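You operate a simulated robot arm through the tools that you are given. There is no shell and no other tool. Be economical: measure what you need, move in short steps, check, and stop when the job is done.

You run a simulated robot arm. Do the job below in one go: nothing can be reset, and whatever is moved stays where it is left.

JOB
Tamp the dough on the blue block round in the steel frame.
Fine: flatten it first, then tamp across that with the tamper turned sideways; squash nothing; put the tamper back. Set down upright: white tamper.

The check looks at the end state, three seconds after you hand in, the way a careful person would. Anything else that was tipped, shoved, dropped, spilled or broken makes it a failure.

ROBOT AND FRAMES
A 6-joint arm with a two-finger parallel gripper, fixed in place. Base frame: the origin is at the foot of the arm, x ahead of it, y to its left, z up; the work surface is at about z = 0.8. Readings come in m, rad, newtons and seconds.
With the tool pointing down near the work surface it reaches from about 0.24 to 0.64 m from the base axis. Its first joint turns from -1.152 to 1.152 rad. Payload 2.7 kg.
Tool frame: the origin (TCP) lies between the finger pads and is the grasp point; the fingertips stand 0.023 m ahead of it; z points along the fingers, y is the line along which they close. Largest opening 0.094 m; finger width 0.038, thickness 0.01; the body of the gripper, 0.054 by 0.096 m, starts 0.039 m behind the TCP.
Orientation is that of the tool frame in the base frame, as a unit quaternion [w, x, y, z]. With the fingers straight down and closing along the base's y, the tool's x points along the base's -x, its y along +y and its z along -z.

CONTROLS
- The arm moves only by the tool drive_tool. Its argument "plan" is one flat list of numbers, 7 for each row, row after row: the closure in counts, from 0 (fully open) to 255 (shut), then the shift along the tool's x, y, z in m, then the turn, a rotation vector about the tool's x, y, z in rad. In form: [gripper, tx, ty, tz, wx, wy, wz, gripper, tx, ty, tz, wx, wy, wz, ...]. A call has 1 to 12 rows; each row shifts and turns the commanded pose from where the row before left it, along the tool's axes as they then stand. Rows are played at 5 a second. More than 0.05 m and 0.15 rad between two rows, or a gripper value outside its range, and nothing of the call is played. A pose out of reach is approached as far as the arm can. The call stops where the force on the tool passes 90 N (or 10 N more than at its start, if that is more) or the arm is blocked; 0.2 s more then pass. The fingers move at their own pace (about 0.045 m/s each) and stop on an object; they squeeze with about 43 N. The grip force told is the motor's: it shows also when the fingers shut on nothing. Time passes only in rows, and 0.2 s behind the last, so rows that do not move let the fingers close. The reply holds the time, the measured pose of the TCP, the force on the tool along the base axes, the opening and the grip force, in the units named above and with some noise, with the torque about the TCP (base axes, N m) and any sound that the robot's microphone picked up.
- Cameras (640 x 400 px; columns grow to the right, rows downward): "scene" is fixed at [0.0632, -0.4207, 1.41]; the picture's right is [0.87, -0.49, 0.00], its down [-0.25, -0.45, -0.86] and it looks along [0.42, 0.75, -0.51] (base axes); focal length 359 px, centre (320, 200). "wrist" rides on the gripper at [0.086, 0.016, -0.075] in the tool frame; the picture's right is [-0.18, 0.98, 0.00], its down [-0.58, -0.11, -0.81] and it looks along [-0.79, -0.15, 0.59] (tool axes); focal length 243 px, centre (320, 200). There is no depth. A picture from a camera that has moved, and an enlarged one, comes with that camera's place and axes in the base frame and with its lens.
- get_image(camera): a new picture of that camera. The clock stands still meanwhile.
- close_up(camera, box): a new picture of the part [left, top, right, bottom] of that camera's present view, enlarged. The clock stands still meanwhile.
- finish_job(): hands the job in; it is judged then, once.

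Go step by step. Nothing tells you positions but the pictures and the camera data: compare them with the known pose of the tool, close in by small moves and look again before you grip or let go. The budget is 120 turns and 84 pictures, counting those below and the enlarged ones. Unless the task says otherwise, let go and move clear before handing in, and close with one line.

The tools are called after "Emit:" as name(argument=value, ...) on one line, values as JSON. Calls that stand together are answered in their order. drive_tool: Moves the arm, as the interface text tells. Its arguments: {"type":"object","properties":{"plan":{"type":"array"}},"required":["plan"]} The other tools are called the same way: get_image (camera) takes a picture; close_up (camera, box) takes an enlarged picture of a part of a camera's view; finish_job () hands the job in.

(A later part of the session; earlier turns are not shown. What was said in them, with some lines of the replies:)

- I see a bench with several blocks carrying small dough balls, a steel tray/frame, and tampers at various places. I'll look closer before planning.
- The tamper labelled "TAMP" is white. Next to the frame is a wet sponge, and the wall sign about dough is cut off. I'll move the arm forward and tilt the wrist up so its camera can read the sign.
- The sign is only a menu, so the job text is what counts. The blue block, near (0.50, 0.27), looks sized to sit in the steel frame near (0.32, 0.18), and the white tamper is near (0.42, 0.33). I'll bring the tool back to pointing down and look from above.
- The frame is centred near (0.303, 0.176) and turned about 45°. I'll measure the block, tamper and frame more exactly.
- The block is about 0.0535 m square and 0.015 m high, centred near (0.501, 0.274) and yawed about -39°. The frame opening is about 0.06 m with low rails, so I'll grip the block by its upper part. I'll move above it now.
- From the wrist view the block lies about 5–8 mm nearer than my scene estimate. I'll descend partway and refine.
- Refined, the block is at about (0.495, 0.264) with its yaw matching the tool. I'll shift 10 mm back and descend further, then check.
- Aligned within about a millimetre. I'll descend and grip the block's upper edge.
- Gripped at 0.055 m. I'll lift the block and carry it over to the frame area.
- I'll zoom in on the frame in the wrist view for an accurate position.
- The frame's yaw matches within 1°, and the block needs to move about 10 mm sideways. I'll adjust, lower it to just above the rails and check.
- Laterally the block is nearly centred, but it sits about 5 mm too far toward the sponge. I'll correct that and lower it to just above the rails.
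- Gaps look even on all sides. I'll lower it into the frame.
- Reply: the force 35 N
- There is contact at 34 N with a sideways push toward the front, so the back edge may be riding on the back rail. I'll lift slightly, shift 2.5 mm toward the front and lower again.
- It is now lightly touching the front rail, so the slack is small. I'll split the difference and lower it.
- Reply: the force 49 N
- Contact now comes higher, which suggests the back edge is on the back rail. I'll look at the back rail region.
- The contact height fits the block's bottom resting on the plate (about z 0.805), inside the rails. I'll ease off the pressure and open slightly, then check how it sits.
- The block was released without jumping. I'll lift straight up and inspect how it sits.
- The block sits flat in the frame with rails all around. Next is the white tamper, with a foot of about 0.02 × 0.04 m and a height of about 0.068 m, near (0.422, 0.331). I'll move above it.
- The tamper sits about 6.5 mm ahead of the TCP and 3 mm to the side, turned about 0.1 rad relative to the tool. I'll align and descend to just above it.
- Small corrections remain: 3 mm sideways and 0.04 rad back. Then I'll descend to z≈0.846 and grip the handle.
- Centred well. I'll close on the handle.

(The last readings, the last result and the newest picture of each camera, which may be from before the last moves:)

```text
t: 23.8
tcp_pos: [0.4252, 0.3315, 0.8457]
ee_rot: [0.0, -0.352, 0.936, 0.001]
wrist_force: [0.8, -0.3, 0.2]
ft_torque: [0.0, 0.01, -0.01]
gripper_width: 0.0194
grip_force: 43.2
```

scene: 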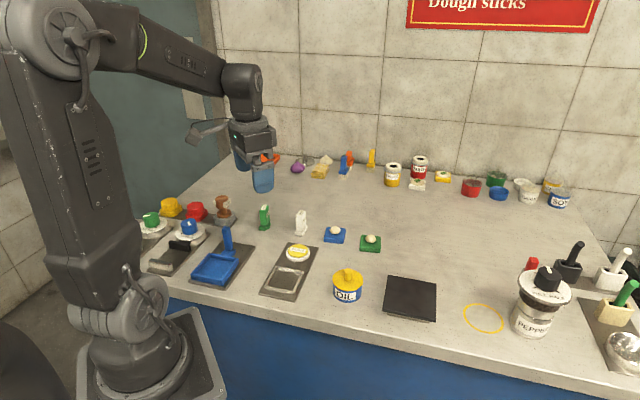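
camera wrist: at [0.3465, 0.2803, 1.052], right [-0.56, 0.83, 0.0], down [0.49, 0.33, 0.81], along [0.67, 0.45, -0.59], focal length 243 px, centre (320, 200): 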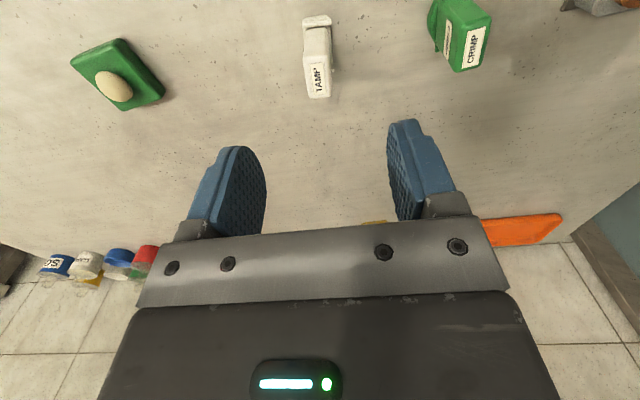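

Gripped. I'll lift the tamper and carry it above the dough.

Emit:
drive_tool(plan=[215, 0, 0, -0.02, 0, 0, 0, 215, 0, 0, -0.03, 0, 0, 0, 215, 0, 0, -0.035, 0, 0, 0, 215, 0.0339, -0.0063, 0, 0, 0, 0, 215, 0.0339, -0.0063, 0, 0, 0, 0, 215, 0.0339, -0.0063, 0, 0, 0, 0, 215, 0.0339, -0.0063, 0, 0, 0, 0, 215, 0.0339, -0.0063, 0, 0, 0, 0, 215, 0.0339, -0.0063, 0, 0, 0, 0, 215, 0, 0, 0, 0, 0, -0.06, 215, 0, 0, 0, 0, 0, 0])

Emit:
close_up(camera="wrist", box=[200, 30, 440, 210])

Emit:
close_up(camera="scene", box=[250, 230, 334, 300])

```text
t: 26.2
tcp_pos: [0.2961, 0.1695, 0.9308]
ee_rot: [0.0, -0.38, 0.925, -0.001]
wrist_force: [1.3, -0.8, -0.8]
ft_torque: [0.04, 0.02, 0.0]
gripper_width: 0.0195
grip_force: 43.0
```

```text
2.22 times, centred on (320, 120) of wrist
camera zoom: at [0.2237, 0.1196, 1.0049], right [-0.56, 0.83, 0.0], down [0.49, 0.33, 0.81], along [0.67, 0.45, -0.59], focal length 539 px, centre (320, 378)
```

zoom: 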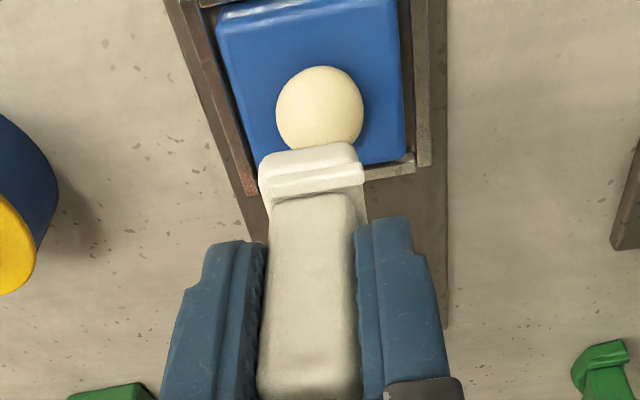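

```text
5.71 times, centred on (292, 265) of scene
camera zoom: at [0.0632, -0.4207, 1.41], right [0.87, -0.49, 0.0], down [-0.25, -0.45, -0.86], along [0.42, 0.75, -0.51], focal length 2052 px, centre (480, -171)
```

zoom: 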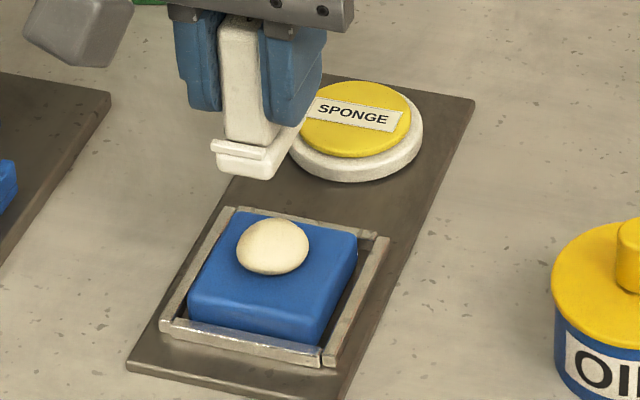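

The tamper foot is aligned over the dough within about 1–2 mm. I'll lower to just above the dough, then press gently.

Emit:
drive_tool(plan=[215, 0.001, -0.001, 0.02, 0, 0, 0, 215, 0, 0, 0.023, 0, 0, 0, 215, 0, 0, 0.004, 0, 0, 0, 215, 0, 0, 0, 0, 0, 0])

Emit:
close_up(camera="scene", box=[265, 245, 325, 295])

```text
t: 27.2
tcp_pos: [0.2959, 0.1702, 0.8834]
ee_rot: [0.0, -0.38, 0.925, 0.0]
wrist_force: [-0.4, 0.5, -0.2]
ft_torque: [-0.02, -0.02, -0.02]
gripper_width: 0.0195
grip_force: 43.3
```

```text
8.00 times, centred on (295, 270) of scene
camera zoom: at [0.0632, -0.4207, 1.41], right [0.87, -0.49, 0.0], down [-0.25, -0.45, -0.86], along [0.42, 0.75, -0.51], focal length 2874 px, centre (520, -360)
```

zoom: 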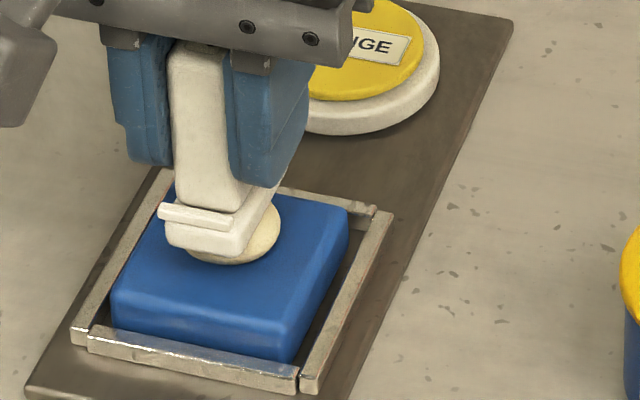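

It is just at the dough top with no force yet. I'll press down in small steps.

Emit:
drive_tool(plan=[215, 0, 0, 0.003, 0, 0, 0, 215, 0, 0, 0.003, 0, 0, 0, 215, 0, 0, 0.002, 0, 0, 0, 215, 0, 0, 0, 0, 0, 0])

Emit:
close_up(camera="scene", box=[265, 245, 325, 295])

```text
t: 28.2
tcp_pos: [0.2966, 0.1704, 0.8756]
ee_rot: [0.001, -0.38, 0.925, 0.0]
wrist_force: [0.2, -0.1, -1.0]
ft_torque: [0.01, -0.03, 0.02]
gripper_width: 0.0192
grip_force: 43.1
```

```text
8.00 times, centred on (295, 270) of scene
camera zoom: at [0.0632, -0.4207, 1.41], right [0.87, -0.49, 0.0], down [-0.25, -0.45, -0.86], along [0.42, 0.75, -0.51], focal length 2874 px, centre (520, -360)
```

zoom: 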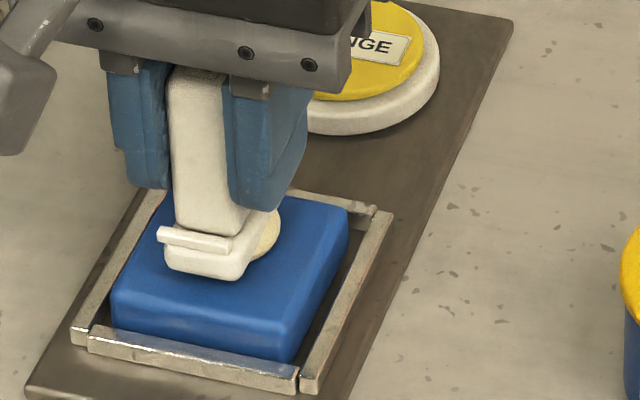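

No force yet, so the dough may be very soft or lower than I thought. I'll continue in small steps.

Emit:
drive_tool(plan=[215, 0, 0, 0.0015, 0, 0, 0, 215, 0, 0, 0.0015, 0, 0, 0, 215, 0, 0, 0, 0, 0, 0])

Emit:
close_up(camera="wrist", box=[200, 30, 440, 210])

```text
t: 29.0
tcp_pos: [0.2967, 0.1699, 0.8749]
ee_rot: [0.001, -0.381, 0.925, 0.0]
wrist_force: [-5.8, -2.1, 21.1]
ft_torque: [-0.05, 0.25, 0.03]
gripper_width: 0.0197
grip_force: 42.8
```

```text
2.22 times, centred on (320, 120) of wrist
camera zoom: at [0.2242, 0.1188, 0.9487], right [-0.56, 0.83, 0.0], down [0.49, 0.33, 0.81], along [0.67, 0.45, -0.59], focal length 539 px, centre (320, 378)
```

zoom: 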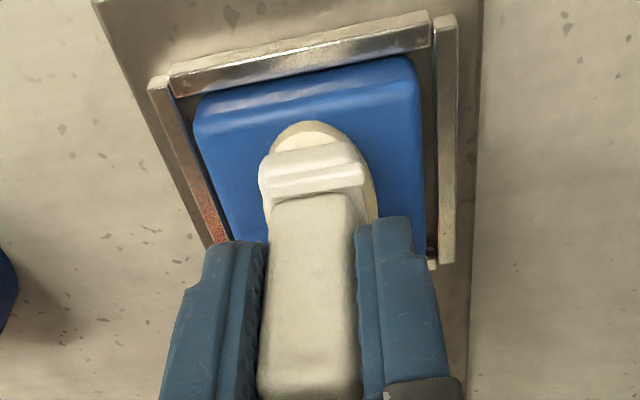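

There is 21 N of contact and the dough is spreading around the foot. I'll lift off and look at the result.

Emit:
drive_tool(plan=[215, 0, 0, -0.01, 0, 0, 0, 215, 0, 0, -0.04, 0, 0, 0, 215, 0, 0, -0.03, 0, 0, 0, 215, 0, 0, 0, 0, 0, 0])

Emit:
close_up(camera="scene", box=[265, 245, 325, 295])

Emit:
close_up(camera="wrist", box=[200, 0, 440, 180])

```text
t: 30.0
tcp_pos: [0.2972, 0.1705, 0.9545]
ee_rot: [0.0, -0.38, 0.925, 0.0]
wrist_force: [0.3, 0.1, -0.2]
ft_torque: [-0.02, -0.03, 0.02]
gripper_width: 0.0197
grip_force: 43.5
```

```text
8.00 times, centred on (295, 270) of scene
camera zoom: at [0.0632, -0.4207, 1.41], right [0.87, -0.49, 0.0], down [-0.25, -0.45, -0.86], along [0.42, 0.75, -0.51], focal length 2874 px, centre (520, -360)
```

zoom: 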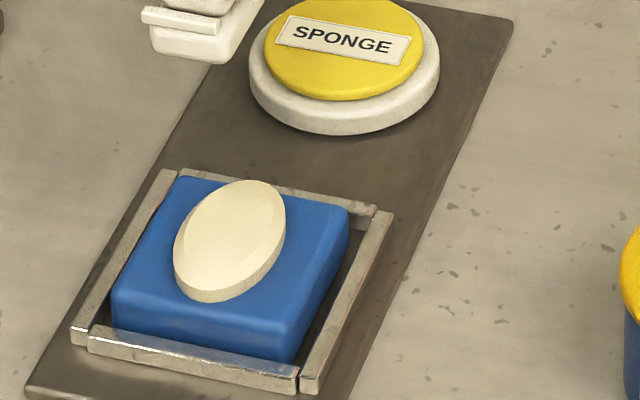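

```text
2.22 times, centred on (320, 90) of wrist
camera zoom: at [0.2248, 0.1191, 1.0288], right [-0.56, 0.83, 0.0], down [0.49, 0.33, 0.81], along [0.67, 0.45, -0.59], focal length 539 px, centre (320, 444)
```

zoom: 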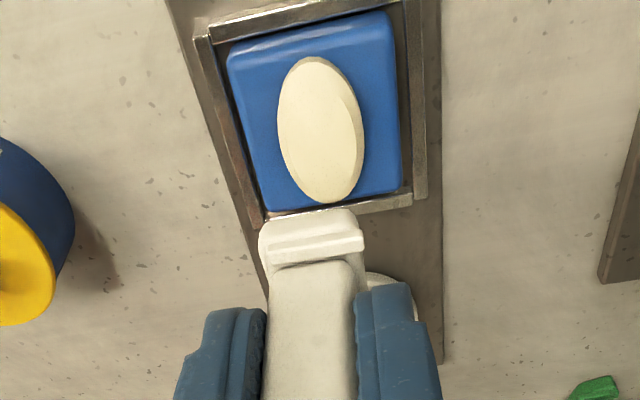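

The dough is now a flat oval, lengthwise along the foot and centred on the block. I'll turn the tamper 90° for the cross tamp.

Emit:
drive_tool(plan=[215, 0, 0, 0, 0, 0, 0.1428, 215, 0, 0, 0, 0, 0, 0.1428, 215, 0, 0, 0, 0, 0, 0.1428, 215, 0, 0, 0, 0, 0, 0.1428, 215, 0, 0, 0, 0, 0, 0.1428, 215, 0, 0, 0, 0, 0, 0.1428, 215, 0, 0, 0, 0, 0, 0.1428, 215, 0, 0, 0, 0, 0, 0.1428, 215, 0, 0, 0, 0, 0, 0.1428, 215, 0, 0, 0, 0, 0, 0.1428, 215, 0, 0, 0, 0, 0, 0.1428, 215, 0.004, 0, 0, 0, 0, 0])

Emit:
close_up(camera="wrist", box=[200, 0, 440, 180])

Emit:
close_up(camera="scene", box=[253, 225, 337, 295])

```text
t: 32.6
tcp_pos: [0.2938, 0.1719, 0.9533]
ee_rot: [0.0, 0.386, 0.923, 0.0]
wrist_force: [-0.6, 0.0, -0.3]
ft_torque: [0.0, 0.03, 0.02]
gripper_width: 0.0193
grip_force: 42.9
```

```text
2.22 times, centred on (320, 90) of wrist
camera zoom: at [0.2451, 0.2443, 1.0284], right [0.83, 0.56, 0.0], down [0.33, -0.49, 0.81], along [0.45, -0.67, -0.59], focal length 539 px, centre (320, 444)
```

zoom: 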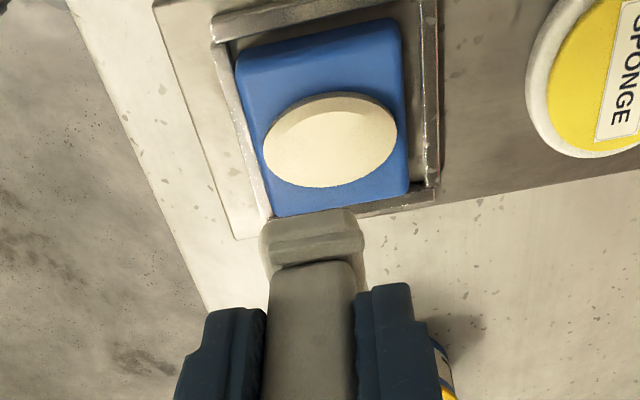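

```text
5.71 times, centred on (295, 260) of scene
camera zoom: at [0.0632, -0.4207, 1.41], right [0.87, -0.49, 0.0], down [-0.25, -0.45, -0.86], along [0.42, 0.75, -0.51], focal length 2052 px, centre (463, -143)
```

zoom: 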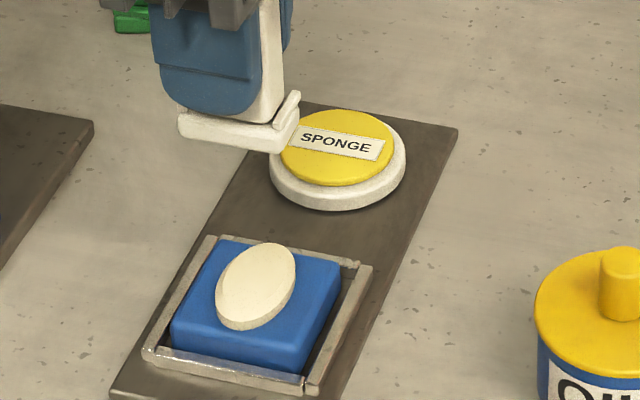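

The oval centre is 2.6 mm to the side, so I'll correct that, descend, and press to the same depth as before.

Emit:
drive_tool(plan=[215, 0, 0.0026, 0, 0, 0, 0, 215, 0, 0, 0.035, 0, 0, 0, 215, 0, 0, 0.035, 0, 0, 0, 215, 0, 0, 0.005, 0, 0, 0, 215, 0, 0, 0.0015, 0, 0, 0, 215, 0, 0, 0.0015, 0, 0, 0, 215, 0, 0, 0.0015, 0, 0, 0, 215, 0, 0, 0, 0, 0, 0])

Emit:
close_up(camera="wrist", box=[200, 30, 440, 210])

```text
t: 34.4
tcp_pos: [0.2955, 0.1739, 0.8745]
ee_rot: [0.0, 0.385, 0.923, -0.001]
wrist_force: [-0.4, -0.9, 6.6]
ft_torque: [-0.05, -0.01, 0.03]
gripper_width: 0.0195
grip_force: 43.1
```

```text
2.22 times, centred on (320, 120) of wrist
camera zoom: at [0.2467, 0.2455, 0.949], right [0.83, 0.56, 0.0], down [0.33, -0.49, 0.81], along [0.45, -0.67, -0.59], focal length 539 px, centre (320, 378)
```

zoom: 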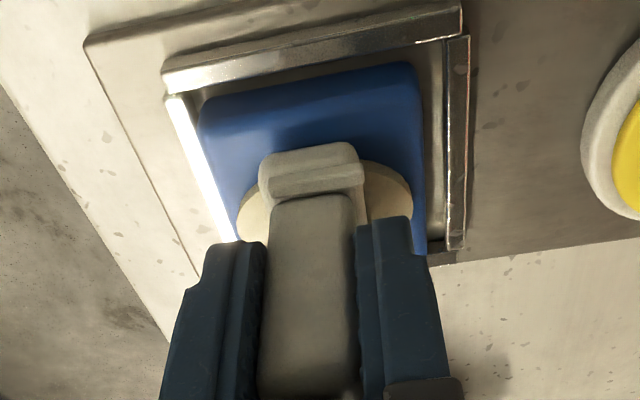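

Contact has started at 6.6 N. I'll press a little more to match the first tamp.

Emit:
drive_tool(plan=[215, 0, 0, 0.001, 0, 0, 0, 215, 0, 0, 0.0007, 0, 0, 0, 215, 0, 0, 0, 0, 0, 0])

Emit:
close_up(camera="wrist", box=[200, 30, 440, 210])

```text
t: 35.2
tcp_pos: [0.2961, 0.1744, 0.8729]
ee_rot: [0.001, 0.385, 0.923, 0.001]
wrist_force: [-3.9, -5.4, 34.3]
ft_torque: [-0.31, 0.08, -0.03]
gripper_width: 0.0195
grip_force: 43.4
```

```text
2.22 times, centred on (320, 120) of wrist
camera zoom: at [0.247, 0.2459, 0.9479], right [0.83, 0.56, 0.0], down [0.33, -0.49, 0.81], along [0.45, -0.67, -0.59], focal length 539 px, centre (320, 378)
```

zoom: 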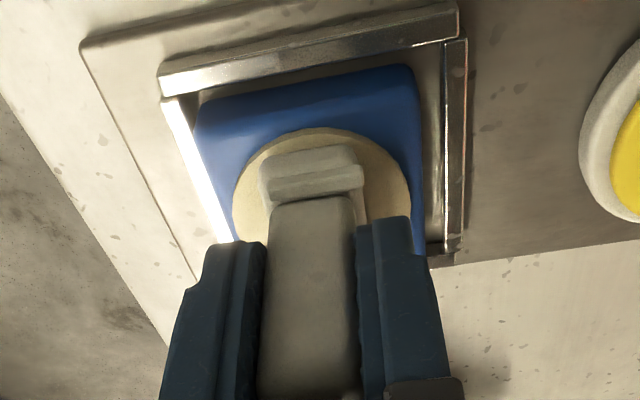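

The dough has spread to a round disc. I'll lift off and check.

Emit:
drive_tool(plan=[215, 0, 0, -0.01, 0, 0, 0, 215, 0, 0, -0.04, 0, 0, 0, 215, 0, 0, -0.03, 0, 0, 0, 215, 0, 0, 0, 0, 0, 0])

Emit:
close_up(camera="scene", box=[265, 245, 325, 295])

Emit:
close_up(camera="wrist", box=[200, 0, 440, 180])

```text
t: 36.2
tcp_pos: [0.2963, 0.1739, 0.9527]
ee_rot: [-0.001, 0.386, 0.923, -0.001]
wrist_force: [-0.3, 0.3, -0.9]
ft_torque: [-0.01, 0.01, -0.01]
gripper_width: 0.0192
grip_force: 43.2
```

```text
8.00 times, centred on (295, 270) of scene
camera zoom: at [0.0632, -0.4207, 1.41], right [0.87, -0.49, 0.0], down [-0.25, -0.45, -0.86], along [0.42, 0.75, -0.51], focal length 2874 px, centre (520, -360)
```

zoom: 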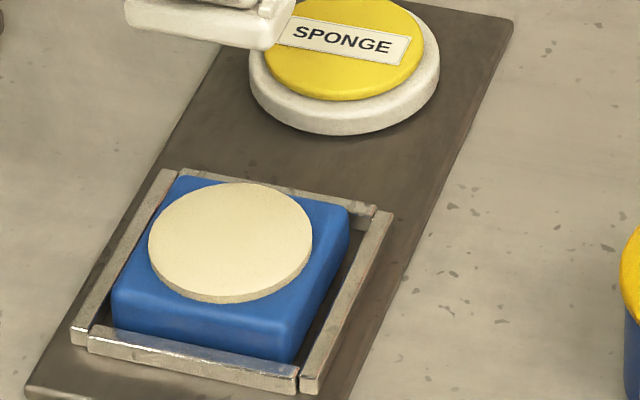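

```text
2.22 times, centred on (320, 90) of wrist
camera zoom: at [0.2468, 0.2452, 1.0277], right [0.83, 0.56, 0.0], down [0.33, -0.49, 0.81], along [0.45, -0.67, -0.59], focal length 539 px, centre (320, 444)
```

zoom: 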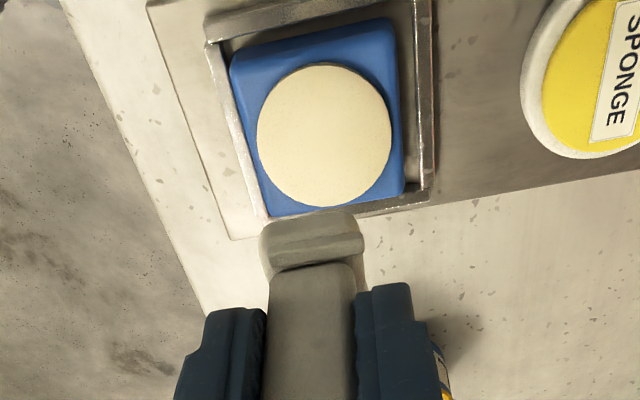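

The dough is a neat round disc, well placed on the block. I'll turn the tamper back and return it to its original spot at about (0.424, 0.332).

Emit:
drive_tool(plan=[215, 0, 0, 0, 0, 0, -0.1373, 215, 0, 0, 0, 0, 0, -0.1373, 215, 0, 0, 0, 0, 0, -0.1373, 215, 0, 0, 0, 0, 0, -0.1373, 215, 0, 0, 0, 0, 0, -0.1373, 215, 0, 0, 0, 0, 0, -0.1373, 215, 0, 0, 0, 0, 0, -0.1373, 215, 0, 0, 0, 0, 0, -0.1373, 215, 0, 0, 0, 0, 0, -0.1373, 215, 0, 0, 0, 0, 0, -0.1373, 215, 0, 0, 0, 0, 0, -0.1373, 215, 0, 0, 0, 0, 0, 0])

```text
t: 38.8
tcp_pos: [0.2949, 0.1741, 0.9534]
ee_rot: [-0.001, -0.353, 0.936, 0.0]
wrist_force: [0.0, 0.5, 0.0]
ft_torque: [0.02, -0.05, 0.02]
gripper_width: 0.0194
grip_force: 43.3
```

Emit:
drive_tool(plan=[215, -0.0401, 0.0068, 0, 0, 0, 0, 215, -0.0401, 0.0068, 0, 0, 0, 0, 215, -0.0401, 0.0068, 0, 0, 0, 0, 215, -0.0401, 0.0068, 0, 0, 0, 0, 215, -0.0401, 0.0068, 0, 0, 0, 0, 215, 0, 0, 0.04, 0, 0, 0, 215, 0, 0, 0.04, 0, 0, 0, 215, 0, 0, 0.015, 0, 0, 0, 215, 0, 0, 0.008, 0, 0, 0, 215, 0, 0, 0, 0, 0, 0])

Emit:
close_up(camera="scene", box=[270, 185, 342, 245])

```text
t: 41.0
tcp_pos: [0.4244, 0.3316, 0.8483]
ee_rot: [0.0, -0.353, 0.936, 0.0]
wrist_force: [0.1, -0.6, -0.8]
ft_torque: [-0.02, -0.03, -0.01]
gripper_width: 0.0192
grip_force: 42.9
```

```text
6.67 times, centred on (306, 215) of scene
camera zoom: at [0.0632, -0.4207, 1.41], right [0.87, -0.49, 0.0], down [-0.25, -0.45, -0.86], along [0.42, 0.75, -0.51], focal length 2395 px, centre (413, 100)
```

zoom: 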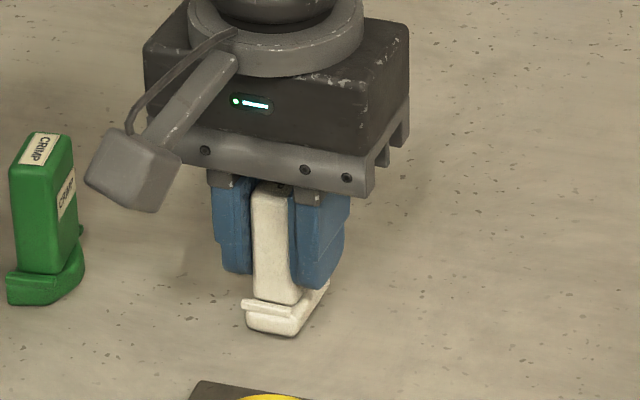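

It is nearly down, about 2–3 mm above the surface. I'll lower until light contact.

Emit:
drive_tool(plan=[215, 0, 0, 0.0015, 0, 0, 0, 215, 0, 0, 0.001, 0, 0, 0, 215, 0, 0, 0, 0, 0, 0])

```text
t: 41.8
tcp_pos: [0.4236, 0.3326, 0.846]
ee_rot: [0.0, -0.353, 0.936, 0.0]
wrist_force: [1.0, 0.0, 0.0]
ft_torque: [-0.02, -0.02, -0.03]
gripper_width: 0.0192
grip_force: 43.0
```

Emit:
drive_tool(plan=[215, 0, 0, 0.0008, 0, 0, 0, 215, 0, 0, 0, 0, 0, 0])

Emit:
close_up(camera="scene", box=[285, 205, 327, 240])

```text
t: 42.4
tcp_pos: [0.424, 0.3335, 0.845]
ee_rot: [0.0, -0.353, 0.936, -0.001]
wrist_force: [0.1, 0.0, -0.2]
ft_torque: [-0.02, 0.0, 0.03]
gripper_width: 0.0191
grip_force: 42.9
```

```text
11.43 times, centred on (306, 222) of scene
camera zoom: at [0.0632, -0.4207, 1.41], right [0.87, -0.49, 0.0], down [-0.25, -0.45, -0.86], along [0.42, 0.75, -0.51], focal length 4105 px, centre (480, -57)
```

zoom: 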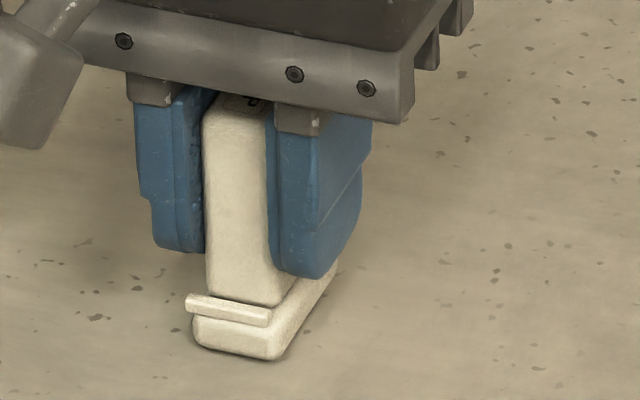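

It is about 1 mm above the table. I'll lower in sub-millimetre steps.

Emit:
drive_tool(plan=[215, 0, 0, 0.0007, 0, 0, 0, 215, 0, 0, 0.0005, 0, 0, 0, 215, 0, 0, 0, 0, 0, 0])

```text
t: 43.2
tcp_pos: [0.4226, 0.3328, 0.8458]
ee_rot: [0.0, -0.353, 0.936, 0.001]
wrist_force: [-0.6, 0.2, 4.3]
ft_torque: [-0.05, 0.09, -0.03]
gripper_width: 0.0195
grip_force: 42.8
```

Contact at 4 N, so it's on the table. I'll open gently and then rise clear.

Emit:
drive_tool(plan=[170, 0, 0, 0, 0, 0, 0, 100, 0, 0, 0, 0, 0, 0, 70, 0, 0, 0, 0, 0, 0, 70, 0, 0, 0, 0, 0, 0, 70, 0, 0, -0.03, 0, 0, 0, 70, 0, 0, -0.04, 0, 0, 0, 70, 0, 0, -0.04, 0, 0, 0, 70, 0, 0, -0.04, 0, 0, 0, 70, 0, 0, 0, 0, 0, 0])

Emit:
get_image(camera="scene")

Emit:
close_up(camera="scene", box=[240, 190, 400, 290])

```text
t: 45.2
tcp_pos: [0.4227, 0.3318, 0.9952]
ee_rot: [0.0, -0.353, 0.936, 0.0]
wrist_force: [0.6, 0.3, 0.9]
ft_torque: [0.05, -0.03, -0.05]
gripper_width: 0.0683
grip_force: 0.0
```

```text
24 pictures are left
```

scene: 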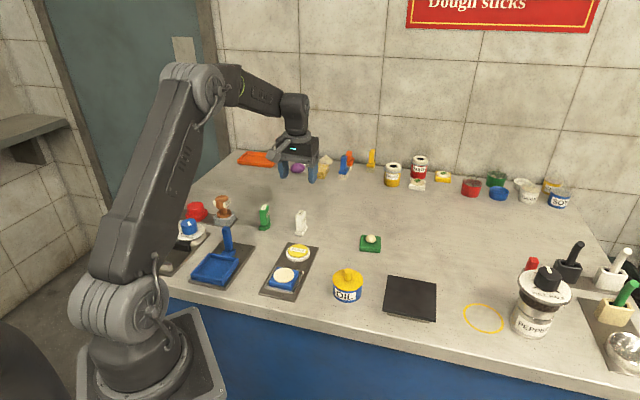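

```text
4.00 times, centred on (320, 240) of scene
camera zoom: at [0.0632, -0.4207, 1.41], right [0.87, -0.49, 0.0], down [-0.25, -0.45, -0.86], along [0.42, 0.75, -0.51], focal length 1437 px, centre (320, 40)
```

zoom: 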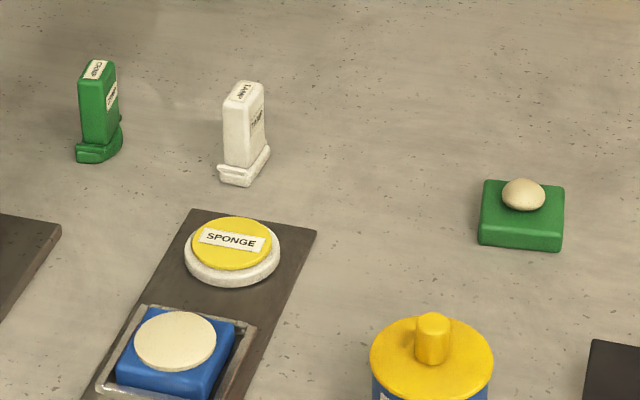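

The white tamper stands upright on its original spot, the dough is a round disc on the blue block in the steel frame, and everything else looks undisturbed. The arm is clear, so I'm handing in.

Emit:
finish_job()

```text
The job is handed in.
```

The dough on the blue block is tamped round in the steel frame, pressed first one way and then crosswise, and the white tamper is back upright on its original spot.
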